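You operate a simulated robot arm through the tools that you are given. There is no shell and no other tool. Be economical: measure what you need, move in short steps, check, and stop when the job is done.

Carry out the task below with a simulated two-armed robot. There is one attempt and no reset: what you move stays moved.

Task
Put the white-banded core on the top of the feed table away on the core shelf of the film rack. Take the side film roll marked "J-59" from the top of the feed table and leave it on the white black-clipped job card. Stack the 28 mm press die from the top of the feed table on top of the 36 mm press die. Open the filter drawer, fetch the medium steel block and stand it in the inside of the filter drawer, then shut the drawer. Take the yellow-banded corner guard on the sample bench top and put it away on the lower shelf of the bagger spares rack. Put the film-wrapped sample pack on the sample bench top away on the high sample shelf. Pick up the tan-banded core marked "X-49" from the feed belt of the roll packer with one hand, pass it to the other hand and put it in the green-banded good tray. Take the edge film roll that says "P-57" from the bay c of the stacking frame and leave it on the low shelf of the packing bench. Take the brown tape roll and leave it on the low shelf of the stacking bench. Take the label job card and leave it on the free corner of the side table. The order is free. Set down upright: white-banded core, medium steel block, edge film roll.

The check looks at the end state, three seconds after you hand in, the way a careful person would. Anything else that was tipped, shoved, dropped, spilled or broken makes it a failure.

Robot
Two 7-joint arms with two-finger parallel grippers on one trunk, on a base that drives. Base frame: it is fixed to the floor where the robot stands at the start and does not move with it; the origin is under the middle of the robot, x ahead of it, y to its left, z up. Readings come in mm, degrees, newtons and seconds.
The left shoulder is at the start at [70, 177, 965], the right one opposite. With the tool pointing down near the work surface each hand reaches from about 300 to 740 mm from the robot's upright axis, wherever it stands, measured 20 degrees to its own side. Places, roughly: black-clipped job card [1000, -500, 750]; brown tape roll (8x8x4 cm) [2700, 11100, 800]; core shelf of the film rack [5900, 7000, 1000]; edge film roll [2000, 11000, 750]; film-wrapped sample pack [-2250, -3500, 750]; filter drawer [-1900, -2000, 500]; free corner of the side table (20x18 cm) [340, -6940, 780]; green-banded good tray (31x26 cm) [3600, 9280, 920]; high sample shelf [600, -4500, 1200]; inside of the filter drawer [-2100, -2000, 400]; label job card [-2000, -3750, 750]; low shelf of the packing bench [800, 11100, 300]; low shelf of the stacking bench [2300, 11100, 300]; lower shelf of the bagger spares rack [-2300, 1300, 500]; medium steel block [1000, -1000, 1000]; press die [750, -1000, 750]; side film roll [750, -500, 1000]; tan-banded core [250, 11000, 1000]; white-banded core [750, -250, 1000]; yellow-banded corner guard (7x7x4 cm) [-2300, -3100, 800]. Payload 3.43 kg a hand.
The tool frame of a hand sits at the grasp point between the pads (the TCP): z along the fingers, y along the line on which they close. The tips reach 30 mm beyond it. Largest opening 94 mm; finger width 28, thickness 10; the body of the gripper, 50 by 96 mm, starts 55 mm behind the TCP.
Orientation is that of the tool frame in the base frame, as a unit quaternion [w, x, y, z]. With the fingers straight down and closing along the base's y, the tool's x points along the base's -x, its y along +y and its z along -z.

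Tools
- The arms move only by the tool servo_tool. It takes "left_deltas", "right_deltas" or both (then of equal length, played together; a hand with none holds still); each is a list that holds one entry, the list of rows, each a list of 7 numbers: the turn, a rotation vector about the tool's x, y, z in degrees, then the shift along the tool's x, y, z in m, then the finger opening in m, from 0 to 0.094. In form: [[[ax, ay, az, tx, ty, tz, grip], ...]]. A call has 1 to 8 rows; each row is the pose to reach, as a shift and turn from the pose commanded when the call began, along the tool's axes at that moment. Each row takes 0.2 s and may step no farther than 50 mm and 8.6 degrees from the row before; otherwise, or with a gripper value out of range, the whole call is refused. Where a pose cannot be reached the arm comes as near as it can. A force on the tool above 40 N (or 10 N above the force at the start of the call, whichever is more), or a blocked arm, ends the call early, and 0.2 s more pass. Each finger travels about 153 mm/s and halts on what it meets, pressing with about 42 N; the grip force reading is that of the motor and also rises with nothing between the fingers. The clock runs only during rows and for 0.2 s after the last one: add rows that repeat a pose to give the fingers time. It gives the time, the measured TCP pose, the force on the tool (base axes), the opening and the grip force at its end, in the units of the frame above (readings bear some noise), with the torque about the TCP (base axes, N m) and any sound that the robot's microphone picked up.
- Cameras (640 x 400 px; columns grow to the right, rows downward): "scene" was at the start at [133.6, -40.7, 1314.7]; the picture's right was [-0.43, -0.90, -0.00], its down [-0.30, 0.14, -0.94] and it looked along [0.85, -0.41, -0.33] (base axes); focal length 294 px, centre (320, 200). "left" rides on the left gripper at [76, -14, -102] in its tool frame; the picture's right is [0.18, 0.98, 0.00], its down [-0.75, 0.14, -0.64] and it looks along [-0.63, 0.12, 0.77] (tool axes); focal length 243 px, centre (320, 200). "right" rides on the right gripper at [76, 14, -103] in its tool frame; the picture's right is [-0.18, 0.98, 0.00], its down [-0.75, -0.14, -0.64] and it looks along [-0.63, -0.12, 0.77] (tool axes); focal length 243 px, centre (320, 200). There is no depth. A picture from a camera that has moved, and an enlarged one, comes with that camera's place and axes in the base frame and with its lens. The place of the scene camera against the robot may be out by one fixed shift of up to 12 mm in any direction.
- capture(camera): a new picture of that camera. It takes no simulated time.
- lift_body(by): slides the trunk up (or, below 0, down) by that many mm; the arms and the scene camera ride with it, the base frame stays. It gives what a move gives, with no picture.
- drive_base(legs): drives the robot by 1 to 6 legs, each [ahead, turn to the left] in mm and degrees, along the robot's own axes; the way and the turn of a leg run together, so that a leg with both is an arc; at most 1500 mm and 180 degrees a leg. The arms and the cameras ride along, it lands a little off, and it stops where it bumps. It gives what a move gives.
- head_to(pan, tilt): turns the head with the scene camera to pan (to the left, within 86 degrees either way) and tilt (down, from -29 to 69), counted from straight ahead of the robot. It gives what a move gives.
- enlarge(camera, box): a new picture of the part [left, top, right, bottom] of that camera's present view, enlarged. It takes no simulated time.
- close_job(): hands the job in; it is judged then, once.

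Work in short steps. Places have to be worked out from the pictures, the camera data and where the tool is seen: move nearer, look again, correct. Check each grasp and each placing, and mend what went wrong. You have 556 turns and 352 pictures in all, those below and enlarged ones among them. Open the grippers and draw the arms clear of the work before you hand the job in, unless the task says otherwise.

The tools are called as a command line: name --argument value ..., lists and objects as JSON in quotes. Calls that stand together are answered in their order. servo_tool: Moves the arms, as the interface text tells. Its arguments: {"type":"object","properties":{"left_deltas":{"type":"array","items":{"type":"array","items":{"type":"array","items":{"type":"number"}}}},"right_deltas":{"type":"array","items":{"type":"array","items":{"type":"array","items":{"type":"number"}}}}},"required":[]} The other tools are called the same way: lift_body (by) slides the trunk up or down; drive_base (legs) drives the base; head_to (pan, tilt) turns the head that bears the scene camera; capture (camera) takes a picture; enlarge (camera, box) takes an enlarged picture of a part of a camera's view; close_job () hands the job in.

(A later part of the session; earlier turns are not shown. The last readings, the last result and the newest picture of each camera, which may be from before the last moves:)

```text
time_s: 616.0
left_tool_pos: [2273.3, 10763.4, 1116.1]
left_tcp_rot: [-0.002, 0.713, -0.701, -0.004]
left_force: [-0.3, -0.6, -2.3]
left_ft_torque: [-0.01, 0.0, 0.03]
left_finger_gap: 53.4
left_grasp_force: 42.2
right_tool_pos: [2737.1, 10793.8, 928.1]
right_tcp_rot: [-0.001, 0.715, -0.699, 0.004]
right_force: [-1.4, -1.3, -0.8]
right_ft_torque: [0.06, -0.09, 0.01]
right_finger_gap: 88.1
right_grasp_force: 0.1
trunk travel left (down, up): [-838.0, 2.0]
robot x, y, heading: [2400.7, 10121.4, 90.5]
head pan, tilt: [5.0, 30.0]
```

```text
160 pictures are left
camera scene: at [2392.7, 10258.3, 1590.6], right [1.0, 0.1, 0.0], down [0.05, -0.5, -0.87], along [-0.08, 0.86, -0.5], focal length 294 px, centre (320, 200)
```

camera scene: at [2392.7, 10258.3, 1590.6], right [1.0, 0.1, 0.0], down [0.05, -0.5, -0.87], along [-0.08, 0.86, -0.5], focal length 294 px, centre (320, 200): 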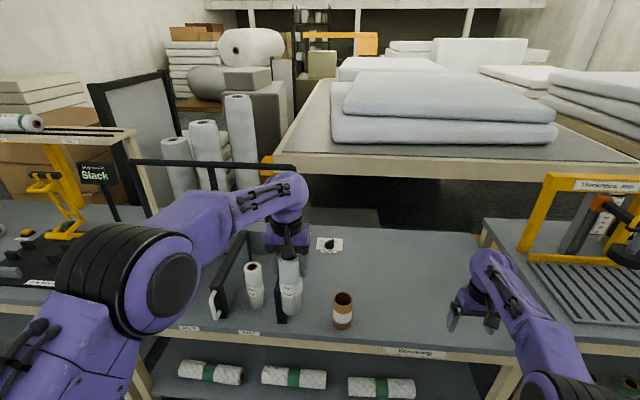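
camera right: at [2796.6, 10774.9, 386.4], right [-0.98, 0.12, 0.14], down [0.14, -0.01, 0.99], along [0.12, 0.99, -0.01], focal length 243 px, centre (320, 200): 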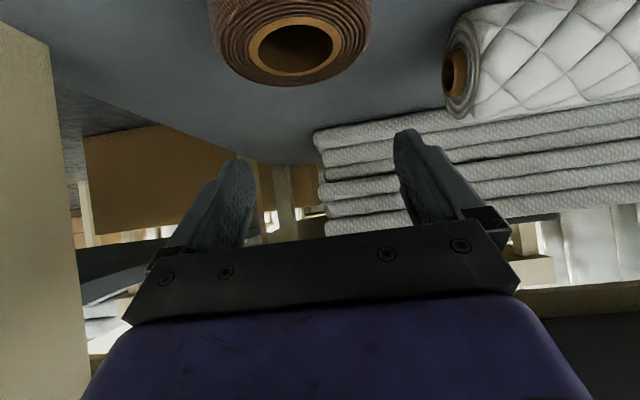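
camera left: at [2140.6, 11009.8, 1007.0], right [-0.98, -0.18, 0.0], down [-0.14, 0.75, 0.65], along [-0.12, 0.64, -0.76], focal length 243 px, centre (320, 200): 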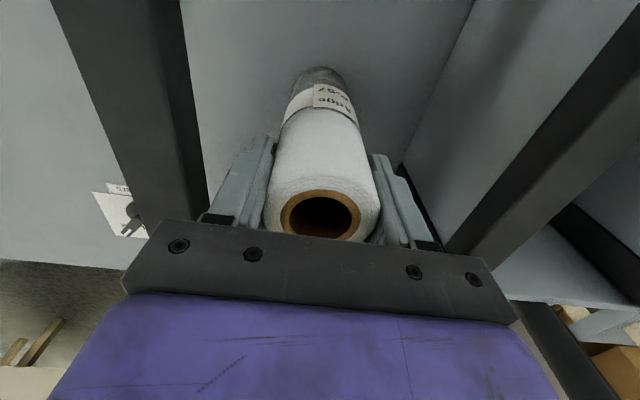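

I nudge 25 mm right, go 85 mm ahead, and lower with the trunk 190 mm.

servo_tool --left_deltas '[[[0, 0, 0, 0, -0.012, 0, 0.03], [0, 0, 0, 0, -0.025, 0, 0.03]]]'

drive_base --legs '[[45, 0], [42, 0]]'

lift_body --by -180

capture --camera "left"

capture --camera "scene"

```text
time_s: 616.6
left_tool_pos: [2300.9, 10766.2, 1114.3]
left_tcp_rot: [-0.002, 0.713, -0.701, -0.003]
left_force: [-0.7, -0.5, -2.7]
left_ft_torque: [-0.04, 0.02, 0.0]
left_finger_gap: 53.4
left_grasp_force: 42.1
right_tool_pos: [2736.8, 10794.7, 927.4]
right_tcp_rot: [0.0, 0.715, -0.7, 0.003]
right_force: [-0.1, 0.3, -0.8]
right_ft_torque: [-0.01, 0.0, 0.01]
right_finger_gap: 88.1
right_grasp_force: 0.0
trunk travel left (down, up): [-838.0, 2.0]
robot x, y, heading: [2403.5, 10123.0, 90.3]
head pan, tilt: [5.0, 30.0]
```

```text
time_s: 618.0
left_tool_pos: [2300.8, 10851.4, 1116.3]
left_tcp_rot: [-0.004, 0.713, -0.701, -0.005]
left_force: [-0.1, 0.7, -2.3]
left_ft_torque: [-0.03, 0.03, 0.02]
left_finger_gap: 53.5
left_grasp_force: 42.5
right_tool_pos: [2735.7, 10883.8, 924.5]
right_tcp_rot: [0.002, 0.714, -0.7, 0.005]
right_force: [-0.7, -0.3, -1.0]
right_ft_torque: [-0.01, -0.01, 0.02]
right_finger_gap: 87.9
right_grasp_force: 0.2
trunk travel left (down, up): [-838.0, 2.0]
robot x, y, heading: [2401.2, 10210.4, 90.3]
head pan, tilt: [5.0, 30.0]
```

```text
time_s: 619.5
left_tool_pos: [2300.1, 10846.8, 979.0]
left_tcp_rot: [-0.005, 0.713, -0.701, -0.005]
left_force: [0.4, -0.5, -1.8]
left_ft_torque: [-0.01, 0.0, 0.03]
left_finger_gap: 53.5
left_grasp_force: 42.0
right_tool_pos: [2736.6, 10881.1, 790.7]
right_tcp_rot: [0.001, 0.716, -0.698, 0.003]
right_force: [-0.3, -9.5, 11.3]
right_ft_torque: [-0.11, 0.54, 0.5]
right_finger_gap: 88.3
right_grasp_force: 0.0
trunk travel left (down, up): [-698.0, 142.0]
robot x, y, heading: [2402.9, 10211.8, 90.5]
head pan, tilt: [5.0, 30.0]
stopped: the force on the tool passed its limit (the readings are from after the stop); the commanded pose is now the measured one
```

```text
159 pictures are left
camera left: at [2314.5, 10770.7, 1081.3], right [-0.98, -0.2, 0.0], down [-0.15, 0.74, 0.65], along [-0.13, 0.64, -0.76], focal length 243 px, centre (320, 200)
```

left: 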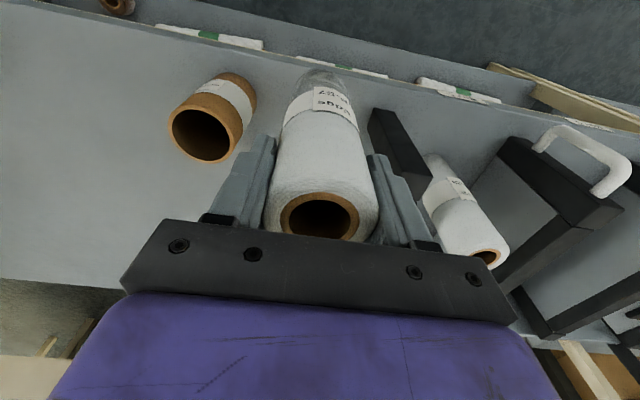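

```text
158 pictures are left
camera scene: at [2391.1, 10346.8, 1449.7], right [1.0, 0.1, 0.0], down [0.05, -0.5, -0.87], along [-0.08, 0.86, -0.5], focal length 294 px, centre (320, 200)
```

scene: 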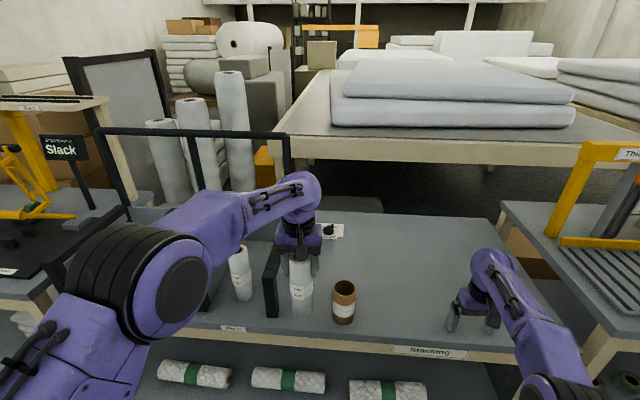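

My right hand touched the bench (tips at z≈760); I raise it 90 mm, then continue lowering P-57 with the left arm.

servo_tool --right_deltas '[[[0, 0, 0, 0, 0, -0.03, 0.088], [0, 0, 0, 0, 0, -0.06, 0.088], [0, 0, 0, 0, 0, -0.09, 0.088], [0, 0, 0, 0, 0, -0.09, 0.088]]]' --left_deltas '[[[0, 0, 0, 0, 0, 0.015, 0.03], [0, 0, 0, 0, 0, 0.035, 0.03], [0, 0, 0, 0, 0, 0.055, 0.03], [0, 0, 0, 0, 0, 0.062, 0.03]]]'

servo_tool --left_deltas '[[[0, 0, 0, 0, 0, 0.004, 0.03], [0, 0, 0, 0, 0, 0.008, 0.03], [0, 0, 0, 0, 0, 0.012, 0.03]]]'

```text
time_s: 620.5
left_tool_pos: [2299.5, 10850.3, 916.5]
left_tcp_rot: [-0.004, 0.713, -0.701, -0.005]
left_force: [-0.9, 0.1, -2.1]
left_ft_torque: [-0.03, 0.0, -0.03]
left_finger_gap: 53.4
left_grasp_force: 42.5
right_tool_pos: [2737.1, 10897.2, 876.4]
right_tcp_rot: [0.001, 0.715, -0.699, 0.003]
right_force: [-0.2, -0.2, -0.1]
right_ft_torque: [0.02, 0.0, 0.0]
right_finger_gap: 88.0
right_grasp_force: 0.0
right hand out of reach, approached as far as the arm can: row 1, 2, 3, 4
trunk travel left (down, up): [-698.0, 142.0]
robot x, y, heading: [2402.4, 10211.6, 90.7]
head pan, tilt: [5.0, 30.0]
```

```text
time_s: 621.3
left_tool_pos: [2299.6, 10849.4, 903.8]
left_tcp_rot: [-0.004, 0.713, -0.702, -0.005]
left_force: [0.1, 0.3, -0.6]
left_ft_torque: [-0.07, -0.06, 0.02]
left_finger_gap: 53.5
left_grasp_force: 41.7
right_tool_pos: [2738.2, 10896.1, 876.8]
right_tcp_rot: [0.002, 0.716, -0.698, 0.004]
right_force: [0.1, -1.0, 0.1]
right_ft_torque: [-0.01, 0.0, 0.01]
right_finger_gap: 87.8
right_grasp_force: 0.1
trunk travel left (down, up): [-698.0, 142.0]
robot x, y, heading: [2400.7, 10208.4, 90.4]
head pan, tilt: [5.0, 30.0]
```

Contact begins; 1.5 mm more, release, and rise 75 mm.

servo_tool --left_deltas '[[[0, 0, 0, 0, 0, 0.0015, 0.03], [0, 0, 0, 0, 0, 0.0015, 0.06], [0, 0, 0, 0, 0, 0.0015, 0.072], [0, 0, 0, 0, 0, 0.0015, 0.072], [0, 0, 0, 0, 0, -0.03, 0.072], [0, 0, 0, 0, 0, -0.06, 0.072], [0, 0, 0, 0, 0, -0.09, 0.08]]]'

capture --camera "left"

```text
time_s: 622.9
left_tool_pos: [2299.0, 10846.0, 995.8]
left_tcp_rot: [-0.004, 0.713, -0.701, -0.005]
left_force: [0.3, -0.9, 0.1]
left_ft_torque: [0.05, 0.0, 0.02]
left_finger_gap: 79.9
left_grasp_force: 0.0
right_tool_pos: [2738.4, 10896.1, 877.1]
right_tcp_rot: [0.001, 0.716, -0.698, 0.003]
right_force: [0.0, -0.6, 0.0]
right_ft_torque: [-0.01, 0.0, -0.01]
right_finger_gap: 88.1
right_grasp_force: 0.1
trunk travel left (down, up): [-698.0, 142.0]
robot x, y, heading: [2400.6, 10208.3, 90.4]
head pan, tilt: [5.0, 30.0]
```

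```text
157 pictures are left
camera left: at [2314.7, 10770.3, 1098.1], right [-0.98, -0.2, 0.0], down [-0.15, 0.74, 0.65], along [-0.13, 0.64, -0.76], focal length 243 px, centre (320, 200)
```

left: 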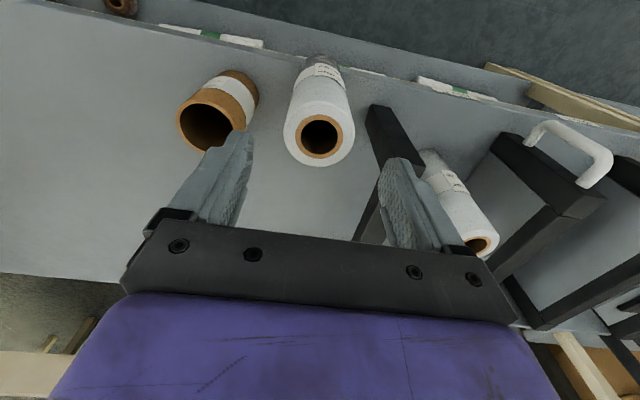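

P-57 stands free. I back off 280 mm, tilt the left hand 60° forward and lower it to mid-height.

drive_base --legs '[[-280, 0]]'

servo_tool --left_deltas '[[[0, -7.5, 0, 0, 0, 0.016, 0.09], [0, -15, 0, 0, 0, 0.032, 0.09], [0, -22.5, 0, 0, 0, 0.048, 0.09], [0, -30, 0, 0, 0, 0.064, 0.09], [0, -37.5, 0, 0, 0, 0.08, 0.09], [0, -45, 0, 0, 0, 0.096, 0.09], [0, -52.5, 0, 0, 0, 0.112, 0.09], [0, -60, 0, 0, 0, 0.126, 0.09]]]'

capture --camera "left"

```text
time_s: 624.8
left_tool_pos: [2302.7, 10573.9, 994.9]
left_tcp_rot: [-0.003, 0.714, -0.701, -0.005]
left_force: [0.4, -0.1, 0.5]
left_ft_torque: [-0.01, -0.02, 0.01]
left_finger_gap: 80.1
left_grasp_force: 0.0
right_tool_pos: [2740.5, 10623.3, 876.0]
right_tcp_rot: [0.002, 0.716, -0.698, 0.003]
right_force: [-0.6, -0.2, -0.1]
right_ft_torque: [0.01, 0.0, 0.02]
right_finger_gap: 88.1
right_grasp_force: 0.0
trunk travel left (down, up): [-698.0, 142.0]
robot x, y, heading: [2405.4, 9937.1, 90.9]
head pan, tilt: [5.0, 30.0]
```

```text
time_s: 626.6
left_tool_pos: [2295.0, 10574.3, 860.7]
left_tcp_rot: [-0.344, 0.631, -0.597, -0.358]
left_force: [3.7, 1.8, 2.1]
left_ft_torque: [-0.17, 0.14, 0.17]
left_finger_gap: 90.2
left_grasp_force: 0.0
left hand out of reach, approached as far as the arm can: row 6, 7
right_tool_pos: [2735.5, 10625.0, 876.4]
right_tcp_rot: [0.001, 0.716, -0.698, 0.007]
right_force: [0.1, 0.3, 0.0]
right_ft_torque: [-0.06, -0.03, 0.0]
right_finger_gap: 88.0
right_grasp_force: 0.1
trunk travel left (down, up): [-698.0, 142.0]
robot x, y, heading: [2403.5, 9936.1, 90.7]
head pan, tilt: [5.0, 30.0]
```

```text
156 pictures are left
camera left: at [2314.3, 10449.2, 847.7], right [-0.98, -0.14, -0.17], down [-0.14, -0.18, 0.97], along [-0.17, 0.97, 0.15], focal length 243 px, centre (320, 200)
```

left: 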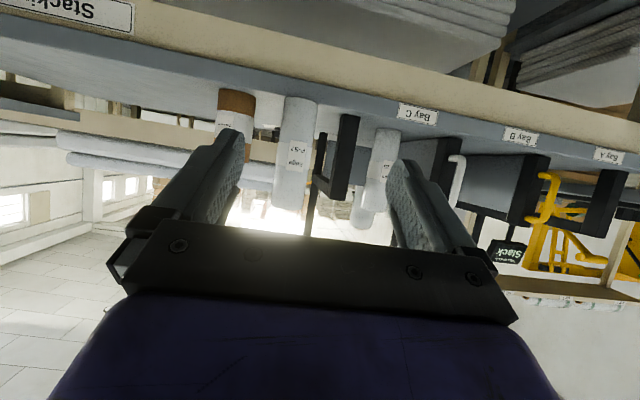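

Tilt ≈59° reached, fingers level. I shift 8 mm right and drive 285 mm ahead so the roll comes between the fingers.

servo_tool --left_deltas '[[[0, 0, 0, 0, -0.004, 0, 0.09], [0, 0, 0, 0, -0.008, 0, 0.09]]]'

drive_base --legs '[[210, 0]]'

capture --camera "left"

```text
time_s: 627.2
left_tool_pos: [2310.3, 10574.7, 867.9]
left_tcp_rot: [-0.355, 0.614, -0.606, -0.36]
left_force: [0.7, 0.4, -0.3]
left_ft_torque: [0.02, -0.02, 0.02]
left_finger_gap: 90.0
left_grasp_force: 0.1
right_tool_pos: [2738.4, 10621.4, 876.3]
right_tcp_rot: [0.001, 0.717, -0.697, 0.004]
right_force: [0.5, -0.3, -0.2]
right_ft_torque: [0.02, -0.01, 0.01]
right_finger_gap: 87.9
right_grasp_force: 0.0
trunk travel left (down, up): [-698.0, 142.0]
robot x, y, heading: [2402.8, 9936.9, 90.6]
head pan, tilt: [5.0, 30.0]
```

```text
time_s: 628.8
left_tool_pos: [2307.5, 10781.9, 868.0]
left_tcp_rot: [-0.354, 0.615, -0.605, -0.362]
left_force: [0.2, 0.2, -1.1]
left_ft_torque: [-0.03, 0.01, -0.01]
left_finger_gap: 89.7
left_grasp_force: 0.1
right_tool_pos: [2737.6, 10829.7, 876.9]
right_tcp_rot: [0.001, 0.716, -0.698, 0.002]
right_force: [-0.2, 0.6, 0.0]
right_ft_torque: [-0.01, 0.0, 0.02]
right_finger_gap: 88.1
right_grasp_force: 0.0
trunk travel left (down, up): [-698.0, 142.0]
robot x, y, heading: [2400.8, 10140.0, 90.6]
head pan, tilt: [5.0, 30.0]
```

```text
155 pictures are left
camera left: at [2323.5, 10656.3, 852.1], right [-0.98, -0.11, -0.16], down [-0.14, -0.19, 0.97], along [-0.14, 0.98, 0.18], focal length 243 px, centre (320, 200)
```

left: 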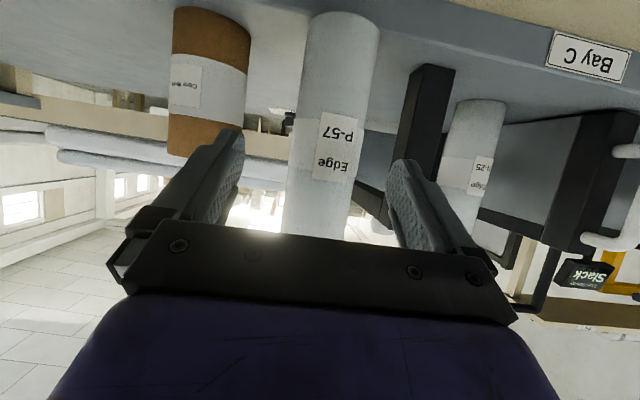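

P-57 confirmed. I shift 9 mm left and advance 75 mm.

servo_tool --left_deltas '[[[0, 0, 0, 0, 0.005, 0, 0.09], [0, 0, 0, 0, 0.009, 0, 0.09]]]'

drive_base --legs '[[75, 0]]'

capture --camera "left"

```text
time_s: 629.4
left_tool_pos: [2298.4, 10781.1, 867.4]
left_tcp_rot: [-0.353, 0.616, -0.605, -0.36]
left_force: [-0.4, 0.3, -0.3]
left_ft_torque: [0.0, 0.01, 0.0]
left_finger_gap: 90.2
left_grasp_force: 0.1
right_tool_pos: [2737.2, 10829.5, 877.4]
right_tcp_rot: [0.0, 0.716, -0.698, 0.003]
right_force: [0.8, -0.4, 0.5]
right_ft_torque: [0.02, 0.0, 0.01]
right_finger_gap: 87.9
right_grasp_force: 0.1
trunk travel left (down, up): [-698.0, 142.0]
robot x, y, heading: [2402.7, 10138.4, 90.4]
head pan, tilt: [5.0, 30.0]
```

```text
time_s: 630.5
left_tool_pos: [2298.4, 10850.4, 873.8]
left_tcp_rot: [-0.356, 0.614, -0.603, -0.364]
left_force: [0.8, 0.4, 0.3]
left_ft_torque: [-0.01, 0.0, -0.02]
left_finger_gap: 90.3
left_grasp_force: 0.1
right_tool_pos: [2735.8, 10899.0, 882.6]
right_tcp_rot: [-0.002, 0.716, -0.698, 0.0]
right_force: [-0.2, -0.8, -0.5]
right_ft_torque: [0.08, -0.02, 0.01]
right_finger_gap: 87.9
right_grasp_force: 0.1
trunk travel left (down, up): [-698.0, 142.0]
robot x, y, heading: [2403.9, 10215.0, 90.5]
head pan, tilt: [5.0, 30.0]
```

```text
154 pictures are left
camera left: at [2314.0, 10725.1, 856.4], right [-0.98, -0.11, -0.16], down [-0.14, -0.2, 0.97], along [-0.13, 0.97, 0.18], focal length 243 px, centre (320, 200)
```

left: 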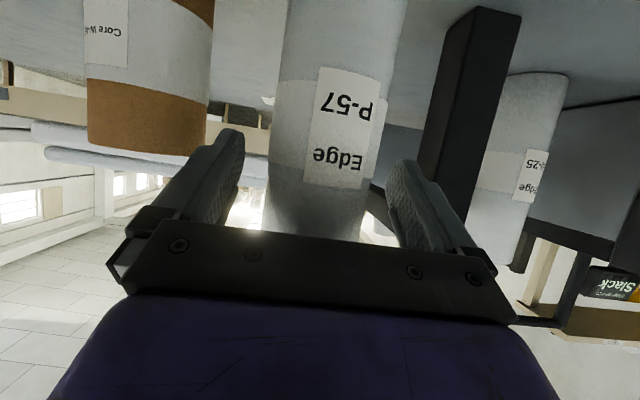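

Roll is between the fingers; close and lift 40 mm.

servo_tool --left_deltas '[[[0, 0, 0, 0, 0, 0, 0.06], [0, 0, 0, 0, 0, 0, 0.03], [0, 0, 0, 0, 0, 0, 0.03], [0, 0, 0, 0, 0, 0, 0.03]]]'

lift_body --by 60

capture --camera "left"

```text
time_s: 631.5
left_tool_pos: [2297.9, 10854.2, 868.9]
left_tcp_rot: [-0.354, 0.615, -0.605, -0.361]
left_force: [-0.5, 0.0, -2.8]
left_ft_torque: [0.03, -0.02, 0.03]
left_finger_gap: 57.4
left_grasp_force: 42.2
right_tool_pos: [2737.2, 10904.6, 878.7]
right_tcp_rot: [0.001, 0.716, -0.698, 0.003]
right_force: [0.7, -0.5, 0.1]
right_ft_torque: [0.04, 0.0, 0.03]
right_finger_gap: 88.1
right_grasp_force: 0.1
trunk travel left (down, up): [-698.0, 142.0]
robot x, y, heading: [2402.8, 10217.3, 90.8]
head pan, tilt: [5.0, 30.0]
```

```text
time_s: 632.5
left_tool_pos: [2298.0, 10856.3, 927.9]
left_tcp_rot: [-0.354, 0.614, -0.606, -0.36]
left_force: [0.1, -0.4, -2.8]
left_ft_torque: [-0.01, -0.02, 0.01]
left_finger_gap: 57.5
left_grasp_force: 41.8
right_tool_pos: [2736.4, 10904.3, 936.5]
right_tcp_rot: [0.001, 0.716, -0.698, 0.003]
right_force: [1.0, 0.1, 0.3]
right_ft_torque: [0.01, 0.01, -0.02]
right_finger_gap: 88.0
right_grasp_force: 0.0
trunk travel left (down, up): [-758.0, 82.0]
robot x, y, heading: [2398.8, 10217.0, 90.3]
head pan, tilt: [5.0, 30.0]
```

```text
153 pictures are left
camera left: at [2314.1, 10730.3, 912.5], right [-0.98, -0.11, -0.16], down [-0.14, -0.19, 0.97], along [-0.13, 0.98, 0.17], focal length 243 px, centre (320, 200)
```

left: 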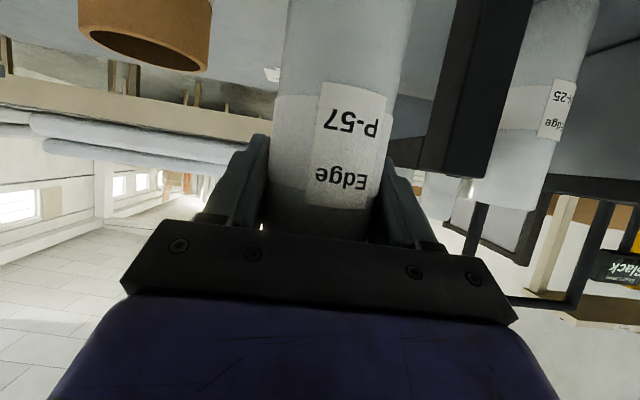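

P-57 held on its band. I back off, lower the trunk, and go to the packing bench to look at its low shelf.

drive_base --legs '[[-450, 0], [0, 90], [1420, 0], [0, -90]]'

lift_body --by -350

head_to --pan 5 --tilt 25

capture --camera "scene"

```text
time_s: 649.5
left_tool_pos: [842.0, 10348.8, 928.5]
left_tcp_rot: [-0.344, 0.63, -0.589, -0.37]
left_force: [-0.9, 0.3, -1.8]
left_ft_torque: [-0.01, 0.01, 0.03]
left_finger_gap: 57.5
left_grasp_force: 41.4
right_tool_pos: [1278.0, 10420.2, 937.2]
right_tcp_rot: [0.002, 0.733, -0.68, 0.002]
right_force: [0.2, -0.4, -0.1]
right_ft_torque: [-0.03, 0.03, 0.0]
right_finger_gap: 88.0
right_grasp_force: 0.0
trunk travel left (down, up): [-758.0, 82.0]
robot x, y, heading: [980.8, 9716.6, 93.4]
head pan, tilt: [5.0, 30.0]
```

```text
time_s: 653.0
left_tool_pos: [843.3, 10350.0, 577.9]
left_tcp_rot: [-0.344, 0.63, -0.59, -0.37]
left_force: [0.1, -0.5, -1.9]
left_ft_torque: [-0.01, 0.0, 0.0]
left_finger_gap: 57.4
left_grasp_force: 41.4
right_tool_pos: [1278.5, 10418.9, 588.2]
right_tcp_rot: [0.002, 0.732, -0.681, 0.002]
right_force: [0.3, -0.1, 1.0]
right_ft_torque: [-0.01, 0.02, 0.01]
right_finger_gap: 87.8
right_grasp_force: 0.0
trunk travel left (down, up): [-408.0, 432.0]
robot x, y, heading: [978.2, 9713.2, 93.6]
head pan, tilt: [5.0, 30.0]
```

```text
time_s: 653.6
left_tool_pos: [842.3, 10349.6, 578.0]
left_tcp_rot: [-0.345, 0.63, -0.59, -0.369]
left_force: [0.6, 0.3, -2.4]
left_ft_torque: [0.02, 0.02, 0.01]
left_finger_gap: 57.4
left_grasp_force: 42.0
right_tool_pos: [1278.4, 10419.5, 587.6]
right_tcp_rot: [0.001, 0.733, -0.681, 0.002]
right_force: [-0.7, 0.1, -0.2]
right_ft_torque: [0.01, -0.01, 0.04]
right_finger_gap: 87.9
right_grasp_force: 0.0
trunk travel left (down, up): [-408.0, 432.0]
robot x, y, heading: [979.9, 9716.8, 93.4]
head pan, tilt: [5.0, 25.0]
```

```text
152 pictures are left
camera scene: at [959.9, 9857.3, 1167.8], right [0.99, 0.15, 0.0], down [0.06, -0.42, -0.91], along [-0.13, 0.9, -0.42], focal length 294 px, centre (320, 200)
```

scene: 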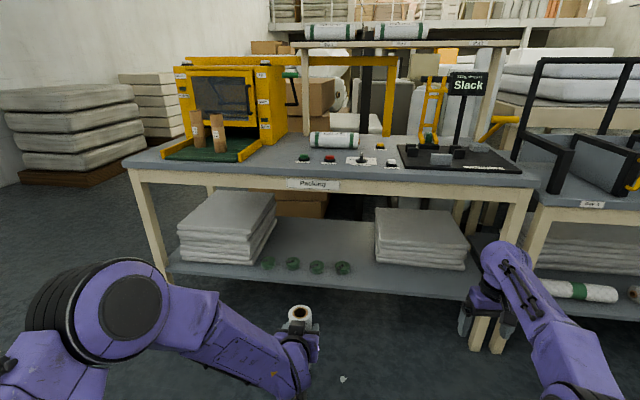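

Low shelf: free strip in front of the right foam pile, x≈940–1400, y≈10890–11030. Before going in I retract the right hand (lower it and tilt back).

servo_tool --right_deltas '[[[0, 6, 0, 0.005, 0, 0.04, 0.08], [0, 12, 0, 0.01, 0, 0.08, 0.08], [0, 18, 0, 0.03, 0, 0.11, 0.08], [0, 24, 0, 0.06, 0, 0.12, 0.08], [0, 28, 0, 0.1, 0, 0.12, 0.08], [0, 28, 0, 0.14, 0, 0.12, 0.08], [0, 28, 0, 0.18, 0, 0.12, 0.08], [0, 28, 0, 0.22, 0, 0.12, 0.08]]]'

```text
time_s: 655.4
left_tool_pos: [843.1, 10348.9, 578.2]
left_tcp_rot: [-0.344, 0.631, -0.589, -0.37]
left_force: [-0.2, -0.8, -1.9]
left_ft_torque: [0.04, -0.01, 0.02]
left_finger_gap: 57.6
left_grasp_force: 42.2
right_tool_pos: [1295.4, 10199.4, 470.1]
right_tcp_rot: [0.164, 0.71, -0.661, 0.179]
right_force: [-0.7, -1.2, 0.4]
right_ft_torque: [0.0, -0.01, 0.01]
right_finger_gap: 80.2
right_grasp_force: 0.1
right hand out of reach, approached as far as the arm can: row 1, 2, 3, 4, 5
trunk travel left (down, up): [-408.0, 432.0]
robot x, y, heading: [976.0, 9713.6, 93.6]
head pan, tilt: [5.0, 25.0]
```

Retracted. Now reposition to robot x≈1160, heading 90, lower the trunk 110 mm and approach.

drive_base --legs '[[0, -93.5], [182, 0], [0, 90]]'

lift_body --by -110

drive_base --legs '[[430, 0]]'

capture --camera "left"

capture --camera "scene"

```text
time_s: 664.7
left_tool_pos: [1092.6, 10356.4, 577.9]
left_tcp_rot: [0.364, -0.598, 0.622, 0.351]
left_force: [0.1, -0.1, -3.2]
left_ft_torque: [0.06, 0.0, 0.01]
left_finger_gap: 57.3
left_grasp_force: 42.4
right_tool_pos: [1525.3, 10160.1, 467.8]
right_tcp_rot: [-0.176, -0.674, 0.697, -0.171]
right_force: [0.7, -0.3, 0.2]
right_ft_torque: [-0.03, 0.02, 0.01]
right_finger_gap: 80.1
right_grasp_force: 0.0
trunk travel left (down, up): [-408.0, 432.0]
robot x, y, heading: [1156.2, 9714.5, 87.3]
head pan, tilt: [5.0, 25.0]
```

```text
time_s: 666.1
left_tool_pos: [1092.2, 10356.2, 467.0]
left_tcp_rot: [0.364, -0.598, 0.622, 0.351]
left_force: [-0.7, 0.4, -2.9]
left_ft_torque: [-0.01, 0.0, 0.0]
left_finger_gap: 57.8
left_grasp_force: 42.2
right_tool_pos: [1525.0, 10160.8, 358.2]
right_tcp_rot: [-0.175, -0.675, 0.696, -0.172]
right_force: [-0.8, -0.6, 1.3]
right_ft_torque: [0.01, 0.0, -0.04]
right_finger_gap: 80.2
right_grasp_force: 0.0
trunk travel left (down, up): [-298.0, 542.0]
robot x, y, heading: [1156.1, 9712.1, 87.3]
head pan, tilt: [5.0, 25.0]
```

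```text
time_s: 668.8
left_tool_pos: [1111.3, 10791.5, 468.3]
left_tcp_rot: [0.363, -0.598, 0.622, 0.351]
left_force: [0.6, 0.4, -2.5]
left_ft_torque: [-0.01, 0.02, 0.0]
left_finger_gap: 57.5
left_grasp_force: 41.8
right_tool_pos: [1545.0, 10596.2, 357.8]
right_tcp_rot: [-0.175, -0.675, 0.696, -0.17]
right_force: [0.5, 0.2, -0.5]
right_ft_torque: [-0.04, 0.03, 0.01]
right_finger_gap: 80.0
right_grasp_force: 0.1
trunk travel left (down, up): [-298.0, 542.0]
robot x, y, heading: [1178.3, 10147.3, 87.3]
head pan, tilt: [5.0, 25.0]
```

```text
151 pictures are left
camera left: at [1119.9, 10664.3, 452.4], right [-0.99, -0.05, -0.16], down [-0.15, -0.18, 0.97], along [-0.08, 0.98, 0.17], focal length 243 px, centre (320, 200)
```

left: 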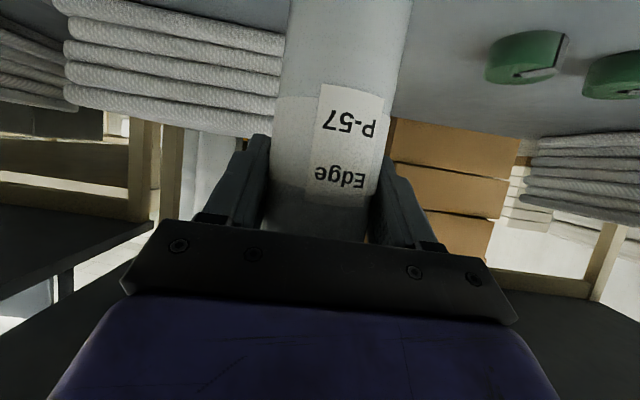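

```text
150 pictures are left
camera scene: at [1176.8, 10289.0, 1057.8], right [1.0, 0.04, 0.0], down [0.02, -0.42, -0.91], along [-0.04, 0.91, -0.42], focal length 294 px, centre (320, 200)
```

scene: 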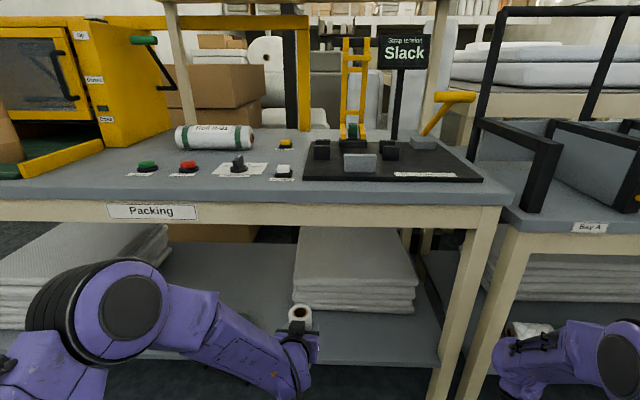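

Clear path: foam corner at ≈[1174,11026], tapes far left. I drive in 158 mm.

drive_base --legs '[[80, 0], [78, 0]]'

lift_body --by -40

capture --camera "left"

```text
time_s: 670.4
left_tool_pos: [1120.4, 10920.8, 470.0]
left_tcp_rot: [0.365, -0.597, 0.623, 0.351]
left_force: [0.2, 0.4, -3.0]
left_ft_torque: [0.0, 0.02, -0.02]
left_finger_gap: 57.5
left_grasp_force: 42.5
right_tool_pos: [1555.5, 10707.5, 352.1]
right_tcp_rot: [-0.186, -0.67, 0.695, -0.183]
right_force: [-0.1, 0.0, 0.1]
right_ft_torque: [0.03, 0.02, -0.02]
right_finger_gap: 79.9
right_grasp_force: 0.0
trunk travel left (down, up): [-298.0, 542.0]
robot x, y, heading: [1183.5, 10281.3, 86.4]
head pan, tilt: [5.0, 25.0]
stopped in leg 2: the robot was blocked; the commanded pose is now the measured one
```

```text
time_s: 671.3
left_tool_pos: [1121.9, 10920.3, 431.5]
left_tcp_rot: [0.366, -0.596, 0.623, 0.351]
left_force: [0.2, -0.1, -3.8]
left_ft_torque: [0.04, 0.01, -0.01]
left_finger_gap: 57.4
left_grasp_force: 42.0
right_tool_pos: [1554.1, 10706.3, 313.0]
right_tcp_rot: [-0.186, -0.67, 0.695, -0.181]
right_force: [0.7, 0.1, -0.4]
right_ft_torque: [0.02, 0.01, -0.03]
right_finger_gap: 79.8
right_grasp_force: 0.0
trunk travel left (down, up): [-258.0, 582.0]
robot x, y, heading: [1187.0, 10282.1, 86.3]
head pan, tilt: [5.0, 25.0]
```

```text
149 pictures are left
camera left: at [1129.0, 10794.3, 415.8], right [-0.99, -0.05, -0.16], down [-0.15, -0.19, 0.97], along [-0.07, 0.98, 0.18], focal length 243 px, centre (320, 200)
```

left: 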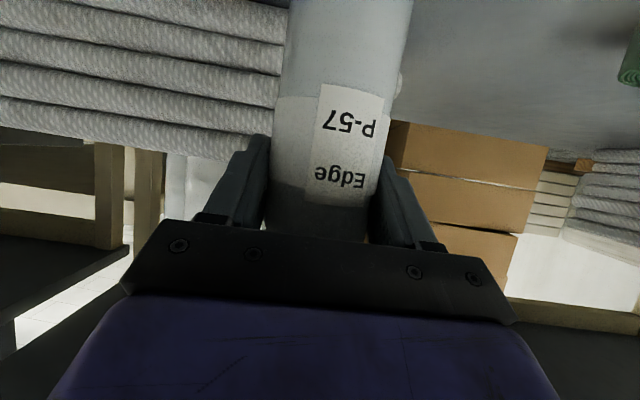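

The right wrist likely met the bench leg/apron. I back the base 40 mm to relieve, and extend only the left arm by 75 mm.

drive_base --legs '[[-40, 0]]'

servo_tool --left_deltas '[[[0, 0, 0, -0.01, 0, 0.017, 0.03], [0, 0, 0, -0.02, 0, 0.034, 0.03], [0, 0, 0, -0.03, 0, 0.051, 0.03], [0, 0, 0, -0.0375, 0, 0.065, 0.03], [0, 0, 0, -0.0375, 0, 0.065, 0.03]]]'

capture --camera "scene"

```text
time_s: 672.1
left_tool_pos: [1120.0, 10881.9, 428.4]
left_tcp_rot: [0.365, -0.596, 0.624, 0.349]
left_force: [-0.4, 0.0, -2.9]
left_ft_torque: [0.04, -0.01, -0.02]
left_finger_gap: 57.4
left_grasp_force: 42.0
right_tool_pos: [1552.0, 10669.1, 310.8]
right_tcp_rot: [-0.188, -0.67, 0.694, -0.183]
right_force: [-0.2, 0.6, 0.0]
right_ft_torque: [0.01, 0.0, -0.03]
right_finger_gap: 80.0
right_grasp_force: 0.1
trunk travel left (down, up): [-258.0, 582.0]
robot x, y, heading: [1186.1, 10240.9, 86.8]
head pan, tilt: [5.0, 25.0]
```

```text
time_s: 673.3
left_tool_pos: [1123.6, 10956.2, 429.7]
left_tcp_rot: [0.364, -0.597, 0.624, 0.349]
left_force: [0.2, -1.2, -2.0]
left_ft_torque: [0.05, 0.0, -0.02]
left_finger_gap: 57.4
left_grasp_force: 42.0
right_tool_pos: [1552.2, 10670.2, 311.0]
right_tcp_rot: [-0.189, -0.669, 0.695, -0.183]
right_force: [0.1, -0.5, -0.4]
right_ft_torque: [-0.01, 0.0, -0.01]
right_finger_gap: 80.1
right_grasp_force: 0.0
trunk travel left (down, up): [-258.0, 582.0]
robot x, y, heading: [1181.3, 10240.5, 86.9]
head pan, tilt: [5.0, 25.0]
```

```text
148 pictures are left
camera scene: at [1182.4, 10381.1, 1017.8], right [1.0, 0.03, 0.0], down [0.01, -0.42, -0.91], along [-0.03, 0.91, -0.42], focal length 294 px, centre (320, 200)
```

scene: 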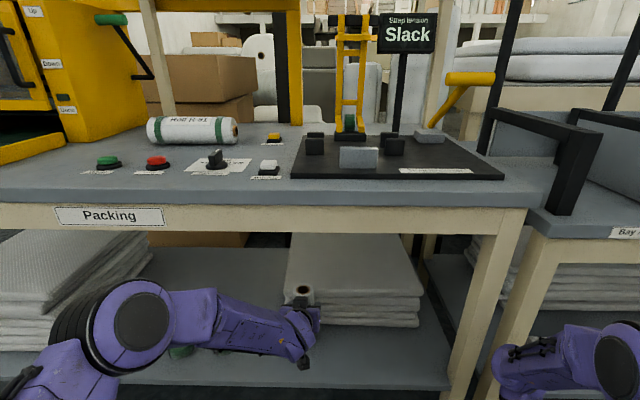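

In place over the shelf, in front of the foam. I lower stepwise to contact.

servo_tool --left_deltas '[[[0, 0, 0, 0.0052, 0, 0.003, 0.03], [0, 0, 0, 0.0104, 0, 0.006, 0.03], [0, 0, 0, 0.0147, 0, 0.0085, 0.03]]]'

```text
time_s: 674.1
left_tool_pos: [1123.5, 10957.6, 412.3]
left_tcp_rot: [0.365, -0.597, 0.623, 0.35]
left_force: [0.7, -0.3, -2.7]
left_ft_torque: [0.0, 0.01, 0.0]
left_finger_gap: 57.4
left_grasp_force: 41.6
right_tool_pos: [1552.6, 10668.2, 309.7]
right_tcp_rot: [-0.189, -0.669, 0.695, -0.183]
right_force: [-0.1, 0.6, 0.3]
right_ft_torque: [0.02, 0.0, 0.02]
right_finger_gap: 79.9
right_grasp_force: 0.0
trunk travel left (down, up): [-258.0, 582.0]
robot x, y, heading: [1183.5, 10238.4, 86.7]
head pan, tilt: [5.0, 25.0]
```

servo_tool --left_deltas '[[[0, 0, 0, 0.0035, 0, 0.002, 0.03], [0, 0, 0, 0.007, 0, 0.004, 0.03], [0, 0, 0, 0.0105, 0, 0.006, 0.03]]]'

```text
time_s: 674.9
left_tool_pos: [1124.0, 10957.9, 405.1]
left_tcp_rot: [0.367, -0.595, 0.623, 0.352]
left_force: [-0.6, -3.7, 17.1]
left_ft_torque: [0.05, -0.19, -0.03]
left_finger_gap: 57.2
left_grasp_force: 41.6
right_tool_pos: [1552.5, 10668.4, 312.4]
right_tcp_rot: [-0.187, -0.67, 0.696, -0.181]
right_force: [-0.2, 0.1, 0.2]
right_ft_torque: [-0.02, -0.01, 0.0]
right_finger_gap: 79.9
right_grasp_force: 0.0
trunk travel left (down, up): [-258.0, 582.0]
robot x, y, heading: [1183.1, 10238.8, 86.5]
head pan, tilt: [5.0, 25.0]
```

Contact. I relax 3.5 mm, open, and back straight out with the base.

servo_tool --left_deltas '[[[0, 0, 0, -0.003, 0, -0.0017, 0.03], [0, 0, 0, -0.003, 0, -0.0017, 0.06], [0, 0, 0, -0.003, 0, -0.0017, 0.088], [0, 0, 0, -0.003, 0, -0.0017, 0.088]]]'

capture --camera "left"

drive_base --legs '[[-150, 0], [-200, 0]]'

capture --camera "scene"

```text
time_s: 675.9
left_tool_pos: [1123.6, 10958.6, 402.5]
left_tcp_rot: [0.365, -0.596, 0.624, 0.349]
left_force: [0.6, -0.2, 0.4]
left_ft_torque: [0.01, 0.03, 0.0]
left_finger_gap: 88.1
left_grasp_force: 0.1
right_tool_pos: [1551.4, 10668.6, 310.7]
right_tcp_rot: [-0.189, -0.669, 0.695, -0.182]
right_force: [-0.1, -0.2, -0.4]
right_ft_torque: [0.0, 0.02, -0.03]
right_finger_gap: 80.0
right_grasp_force: 0.1
trunk travel left (down, up): [-258.0, 582.0]
robot x, y, heading: [1184.8, 10238.6, 86.6]
head pan, tilt: [5.0, 25.0]
```

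```text
147 pictures are left
camera left: at [1131.0, 10831.9, 387.9], right [-0.99, -0.05, -0.16], down [-0.15, -0.18, 0.97], along [-0.07, 0.98, 0.17], focal length 243 px, centre (320, 200)
```

left: 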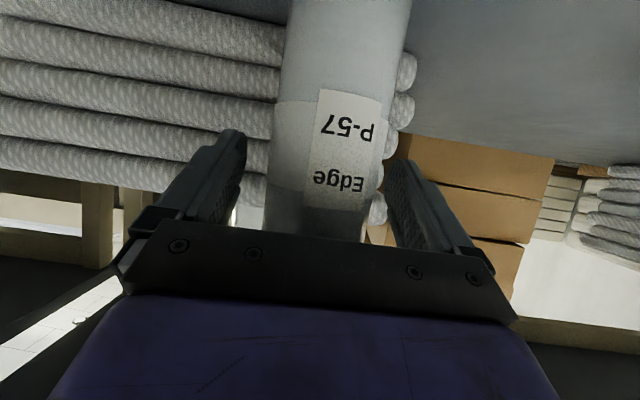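

```text
time_s: 678.5
left_tool_pos: [1102.0, 10617.6, 405.3]
left_tcp_rot: [0.365, -0.596, 0.624, 0.349]
left_force: [-1.3, -0.7, -0.3]
left_ft_torque: [0.01, -0.01, -0.03]
left_finger_gap: 87.7
left_grasp_force: 0.0
right_tool_pos: [1532.7, 10331.8, 311.4]
right_tcp_rot: [-0.188, -0.671, 0.694, -0.182]
right_force: [-0.2, 0.1, 0.4]
right_ft_torque: [-0.01, 0.0, 0.0]
right_finger_gap: 79.8
right_grasp_force: 0.1
trunk travel left (down, up): [-258.0, 582.0]
robot x, y, heading: [1161.3, 9898.4, 86.9]
head pan, tilt: [5.0, 25.0]
```

```text
146 pictures are left
camera scene: at [1163.0, 10040.8, 1018.0], right [1.0, 0.03, 0.0], down [0.01, -0.42, -0.91], along [-0.03, 0.91, -0.42], focal length 294 px, centre (320, 200)
```

scene: 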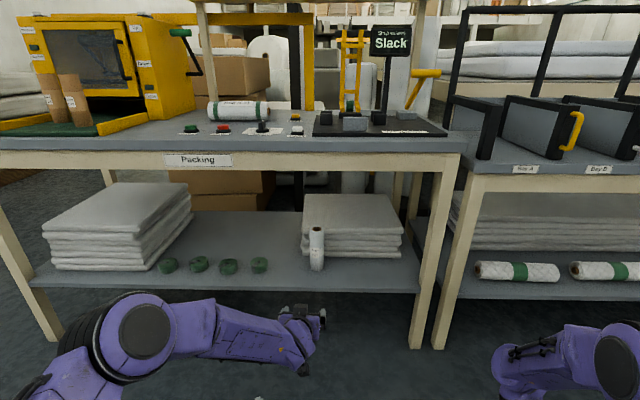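

P-57 stands on the packing bench's low shelf. Now for the tan core: I bring both hands to compact vertical poses, raise the trunk, and look at the feed belt.

servo_tool --left_deltas '[[[0, 7.5, 0, 0.005, 0, -0.033, 0.088], [0, 15, 0, 0.01, 0, -0.066, 0.088], [0, 22.5, 0, 0.014, 0, -0.1, 0.088], [0, 30, 0, 0.019, 0, -0.133, 0.088], [0, 37.5, 0, 0.024, 0, -0.166, 0.088], [0, 45, 0, 0.029, 0, -0.2, 0.088], [0, 52.5, 0, 0.033, 0, -0.233, 0.088], [0, 60, 0, 0.038, 0, -0.266, 0.088]]]' --right_deltas '[[[0, -4, 0, 0, 0, 0, 0.08], [0, -8, 0, 0, 0, 0, 0.08], [0, -12, 0, 0, 0, 0, 0.08], [0, -16, 0, 0, 0, 0, 0.08], [0, -20, 0, 0, 0, 0, 0.08], [0, -24, 0, 0, 0, 0, 0.08], [0, -28, 0, 0, 0, 0, 0.08], [0, -30, 0, 0, 0, 0, 0.08]]]'

lift_body --by 400

head_to --pan 40 --tilt 25

capture --camera "scene"

```text
time_s: 680.3
left_tool_pos: [1090.2, 10365.6, 500.3]
left_tcp_rot: [0.003, -0.69, 0.723, 0.004]
left_force: [0.6, -1.0, -0.4]
left_ft_torque: [-0.01, -0.01, 0.0]
left_finger_gap: 88.0
left_grasp_force: 0.1
right_tool_pos: [1532.9, 10329.8, 310.7]
right_tcp_rot: [-0.002, -0.695, 0.719, -0.003]
right_force: [-0.2, 0.0, 0.5]
right_ft_torque: [-0.01, 0.01, 0.03]
right_finger_gap: 80.1
right_grasp_force: 0.0
trunk travel left (down, up): [-258.0, 582.0]
robot x, y, heading: [1167.8, 9899.0, 87.1]
head pan, tilt: [5.0, 25.0]
```

```text
time_s: 684.1
left_tool_pos: [1092.0, 10366.7, 900.8]
left_tcp_rot: [0.003, -0.692, 0.722, 0.005]
left_force: [-0.5, 0.2, 0.2]
left_ft_torque: [0.03, -0.02, 0.04]
left_finger_gap: 88.0
left_grasp_force: 0.0
right_tool_pos: [1531.9, 10330.2, 711.3]
right_tcp_rot: [-0.002, -0.695, 0.719, -0.003]
right_force: [-0.4, -0.3, -0.2]
right_ft_torque: [-0.01, -0.01, 0.0]
right_finger_gap: 79.9
right_grasp_force: 0.1
trunk travel left (down, up): [-658.0, 182.0]
robot x, y, heading: [1161.8, 9899.7, 86.9]
head pan, tilt: [5.0, 25.0]
```

```text
time_s: 685.1
left_tool_pos: [1092.7, 10368.2, 900.1]
left_tcp_rot: [0.004, -0.692, 0.722, 0.005]
left_force: [0.4, -0.5, 1.2]
left_ft_torque: [0.02, 0.05, 0.01]
left_finger_gap: 88.2
left_grasp_force: 0.1
right_tool_pos: [1530.7, 10330.7, 711.3]
right_tcp_rot: [-0.002, -0.695, 0.719, -0.003]
right_force: [-0.1, 0.4, 1.0]
right_ft_torque: [0.01, 0.02, 0.0]
right_finger_gap: 79.8
right_grasp_force: 0.0
trunk travel left (down, up): [-658.0, 182.0]
robot x, y, heading: [1161.3, 9899.0, 86.7]
head pan, tilt: [40.0, 25.0]
```

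```text
145 pictures are left
camera scene: at [1110.9, 10022.9, 1417.9], right [0.8, 0.6, 0.0], down [0.25, -0.34, -0.91], along [-0.54, 0.73, -0.42], focal length 294 px, centre (320, 200)
```

scene: 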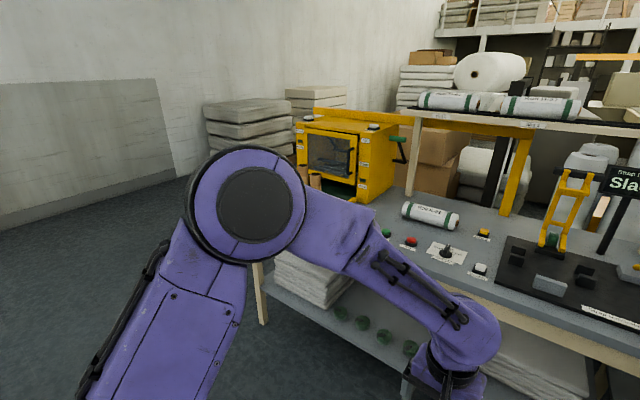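

I drive to x≈130 in front of the roll packer.

drive_base --legs '[[0, 93], [1020, 0], [0, -90]]'

head_to --pan -5 --tilt 30

capture --camera "scene"

```text
time_s: 698.2
left_tool_pos: [26.0, 10369.6, 901.6]
left_tcp_rot: [-0.003, 0.707, -0.707, -0.005]
left_force: [-0.3, -0.5, 0.6]
left_ft_torque: [0.01, 0.0, 0.03]
left_finger_gap: 87.9
left_grasp_force: 0.2
right_tool_pos: [467.4, 10353.9, 712.0]
right_tcp_rot: [0.002, 0.711, -0.703, 0.003]
right_force: [-0.2, 1.1, 0.4]
right_ft_torque: [0.02, -0.02, -0.02]
right_finger_gap: 79.9
right_grasp_force: 0.0
trunk travel left (down, up): [-658.0, 182.0]
robot x, y, heading: [119.3, 9903.5, 89.3]
head pan, tilt: [40.0, 25.0]
```

```text
time_s: 699.4
left_tool_pos: [24.6, 10369.8, 901.5]
left_tcp_rot: [-0.005, 0.708, -0.706, -0.005]
left_force: [-0.2, 0.6, -0.6]
left_ft_torque: [-0.02, 0.04, 0.0]
left_finger_gap: 88.0
left_grasp_force: 0.0
right_tool_pos: [468.4, 10353.7, 711.0]
right_tcp_rot: [0.001, 0.712, -0.702, 0.003]
right_force: [-0.3, 0.5, 0.2]
right_ft_torque: [-0.01, 0.03, 0.01]
right_finger_gap: 80.0
right_grasp_force: 0.0
trunk travel left (down, up): [-658.0, 182.0]
robot x, y, heading: [121.1, 9903.9, 89.4]
head pan, tilt: [-5.0, 30.0]
```

```text
144 pictures are left
camera scene: at [127.9, 10045.7, 1409.9], right [1.0, -0.1, 0.0], down [-0.05, -0.5, -0.87], along [0.08, 0.86, -0.5], focal length 294 px, centre (320, 200)
```

scene: 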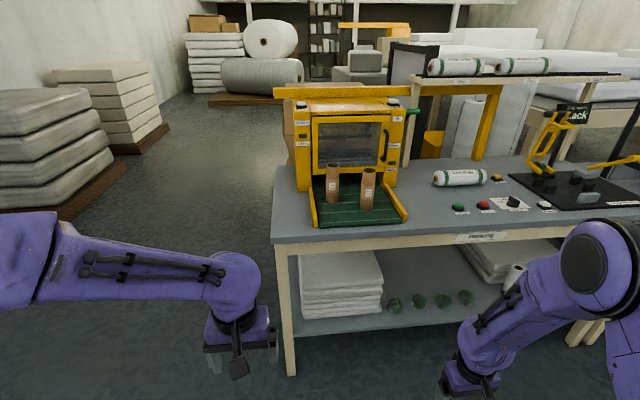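

enlarge --camera "scene" --box '[300, 140, 420, 235]'

enlarge --camera "scene" --box '[320, 155, 385, 215]'

```text
4.21 times, centred on (360, 188) of scene
camera zoom: at [127.9, 10045.7, 1409.9], right [1.0, -0.1, 0.0], down [-0.05, -0.5, -0.87], along [0.08, 0.86, -0.5], focal length 1236 px, centre (152, 253)
```

zoom: 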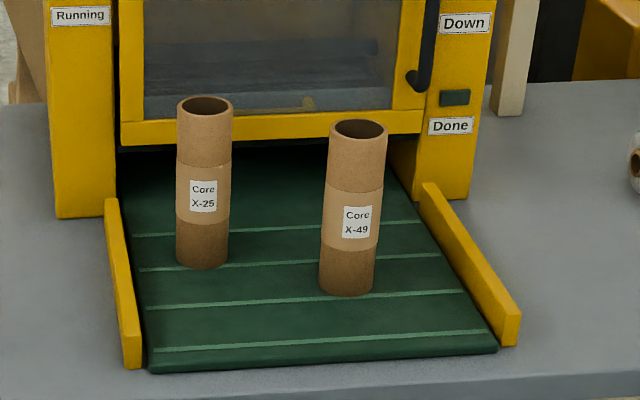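

```text
6.67 times, centred on (352, 185) of scene
camera zoom: at [127.9, 10045.7, 1409.9], right [1.0, -0.1, 0.0], down [-0.05, -0.5, -0.87], along [0.08, 0.86, -0.5], focal length 1956 px, centre (103, 300)
```

zoom: 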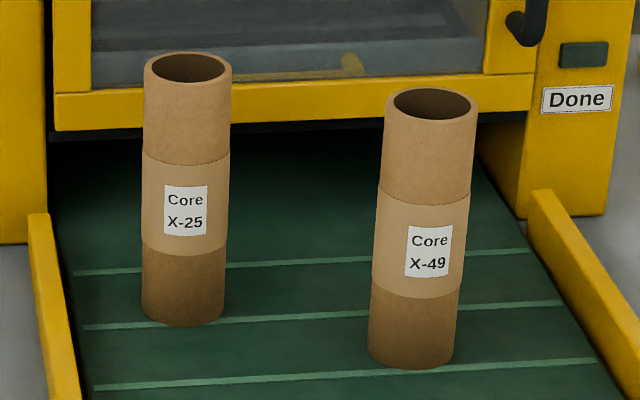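

X-49 is the right-hand core (≈[410,11040]). I raise the trunk fully, bring the right hand up and inward, shift 120 mm right, and approach.

lift_body --by 180

servo_tool --right_deltas '[[[0, 0, 0, 0, 0.03, -0.03, 0.08], [0, 0, 0, 0, 0.06, -0.06, 0.08], [0, 0, 0, 0, 0.09, -0.09, 0.08], [0, 0, 0, 0, 0.12, -0.12, 0.08], [0, 0, 0, 0, 0.15, -0.15, 0.08]]]'

drive_base --legs '[[0, -90], [120, 0], [0, 90], [350, 0]]'

capture --camera "right"

capture --camera "scene"

```text
time_s: 701.4
left_tool_pos: [26.1, 10370.0, 1080.0]
left_tcp_rot: [-0.002, 0.708, -0.706, -0.005]
left_force: [0.4, 0.9, -0.2]
left_ft_torque: [-0.02, 0.0, -0.02]
left_finger_gap: 88.1
left_grasp_force: 0.1
right_tool_pos: [468.0, 10353.9, 891.5]
right_tcp_rot: [0.002, 0.711, -0.703, 0.003]
right_force: [-0.1, -0.1, -0.9]
right_ft_torque: [0.0, -0.02, -0.02]
right_finger_gap: 79.7
right_grasp_force: 0.0
trunk travel left (down, up): [-838.0, 2.0]
robot x, y, heading: [114.0, 9906.9, 89.6]
head pan, tilt: [-5.0, 30.0]
```

```text
time_s: 702.6
left_tool_pos: [23.5, 10368.8, 1080.9]
left_tcp_rot: [-0.004, 0.708, -0.706, -0.005]
left_force: [-1.3, 0.1, -0.6]
left_ft_torque: [0.0, -0.01, -0.05]
left_finger_gap: 88.1
left_grasp_force: 0.0
right_tool_pos: [313.7, 10350.4, 1040.0]
right_tcp_rot: [0.002, 0.711, -0.703, 0.003]
right_force: [-1.5, -0.2, 0.8]
right_ft_torque: [-0.02, -0.02, -0.01]
right_finger_gap: 80.0
right_grasp_force: 0.1
trunk travel left (down, up): [-838.0, 2.0]
robot x, y, heading: [118.0, 9907.2, 89.4]
head pan, tilt: [-5.0, 30.0]
```

```text
time_s: 713.4
left_tool_pos: [134.6, 10716.0, 1081.3]
left_tcp_rot: [-0.005, 0.714, -0.7, -0.004]
left_force: [0.9, -0.4, -0.3]
left_ft_torque: [0.02, 0.02, 0.01]
left_finger_gap: 88.2
left_grasp_force: 0.0
right_tool_pos: [425.0, 10702.8, 1040.9]
right_tcp_rot: [0.001, 0.717, -0.697, 0.002]
right_force: [-0.6, -0.7, 0.8]
right_ft_torque: [0.01, 0.0, 0.02]
right_finger_gap: 79.7
right_grasp_force: 0.2
trunk travel left (down, up): [-838.0, 2.0]
robot x, y, heading: [233.7, 10258.0, 90.4]
head pan, tilt: [-5.0, 30.0]
```

```text
141 pictures are left
camera right: at [411.8, 10626.8, 1143.7], right [-0.99, 0.15, 0.0], down [0.12, 0.76, 0.64], along [0.1, 0.63, -0.77], focal length 243 px, centre (320, 200)
```

right: 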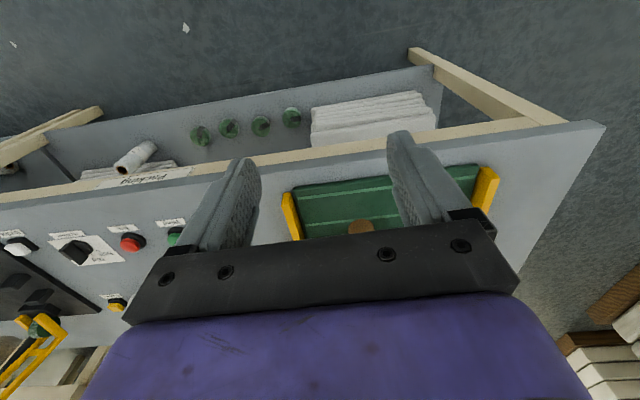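

```text
140 pictures are left
camera scene: at [242.4, 10392.9, 1590.1], right [1.0, -0.08, 0.0], down [-0.04, -0.5, -0.87], along [0.07, 0.86, -0.5], focal length 294 px, centre (320, 200)
```

scene: 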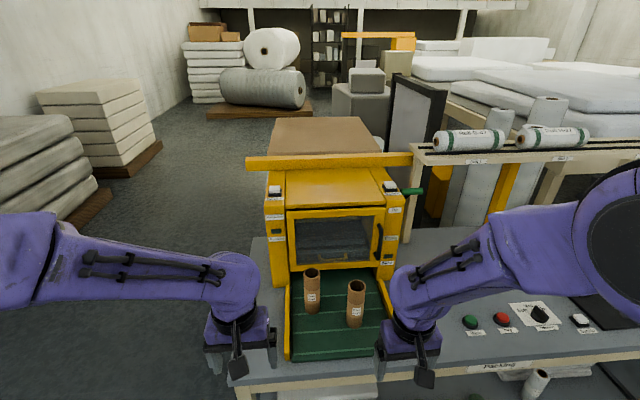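

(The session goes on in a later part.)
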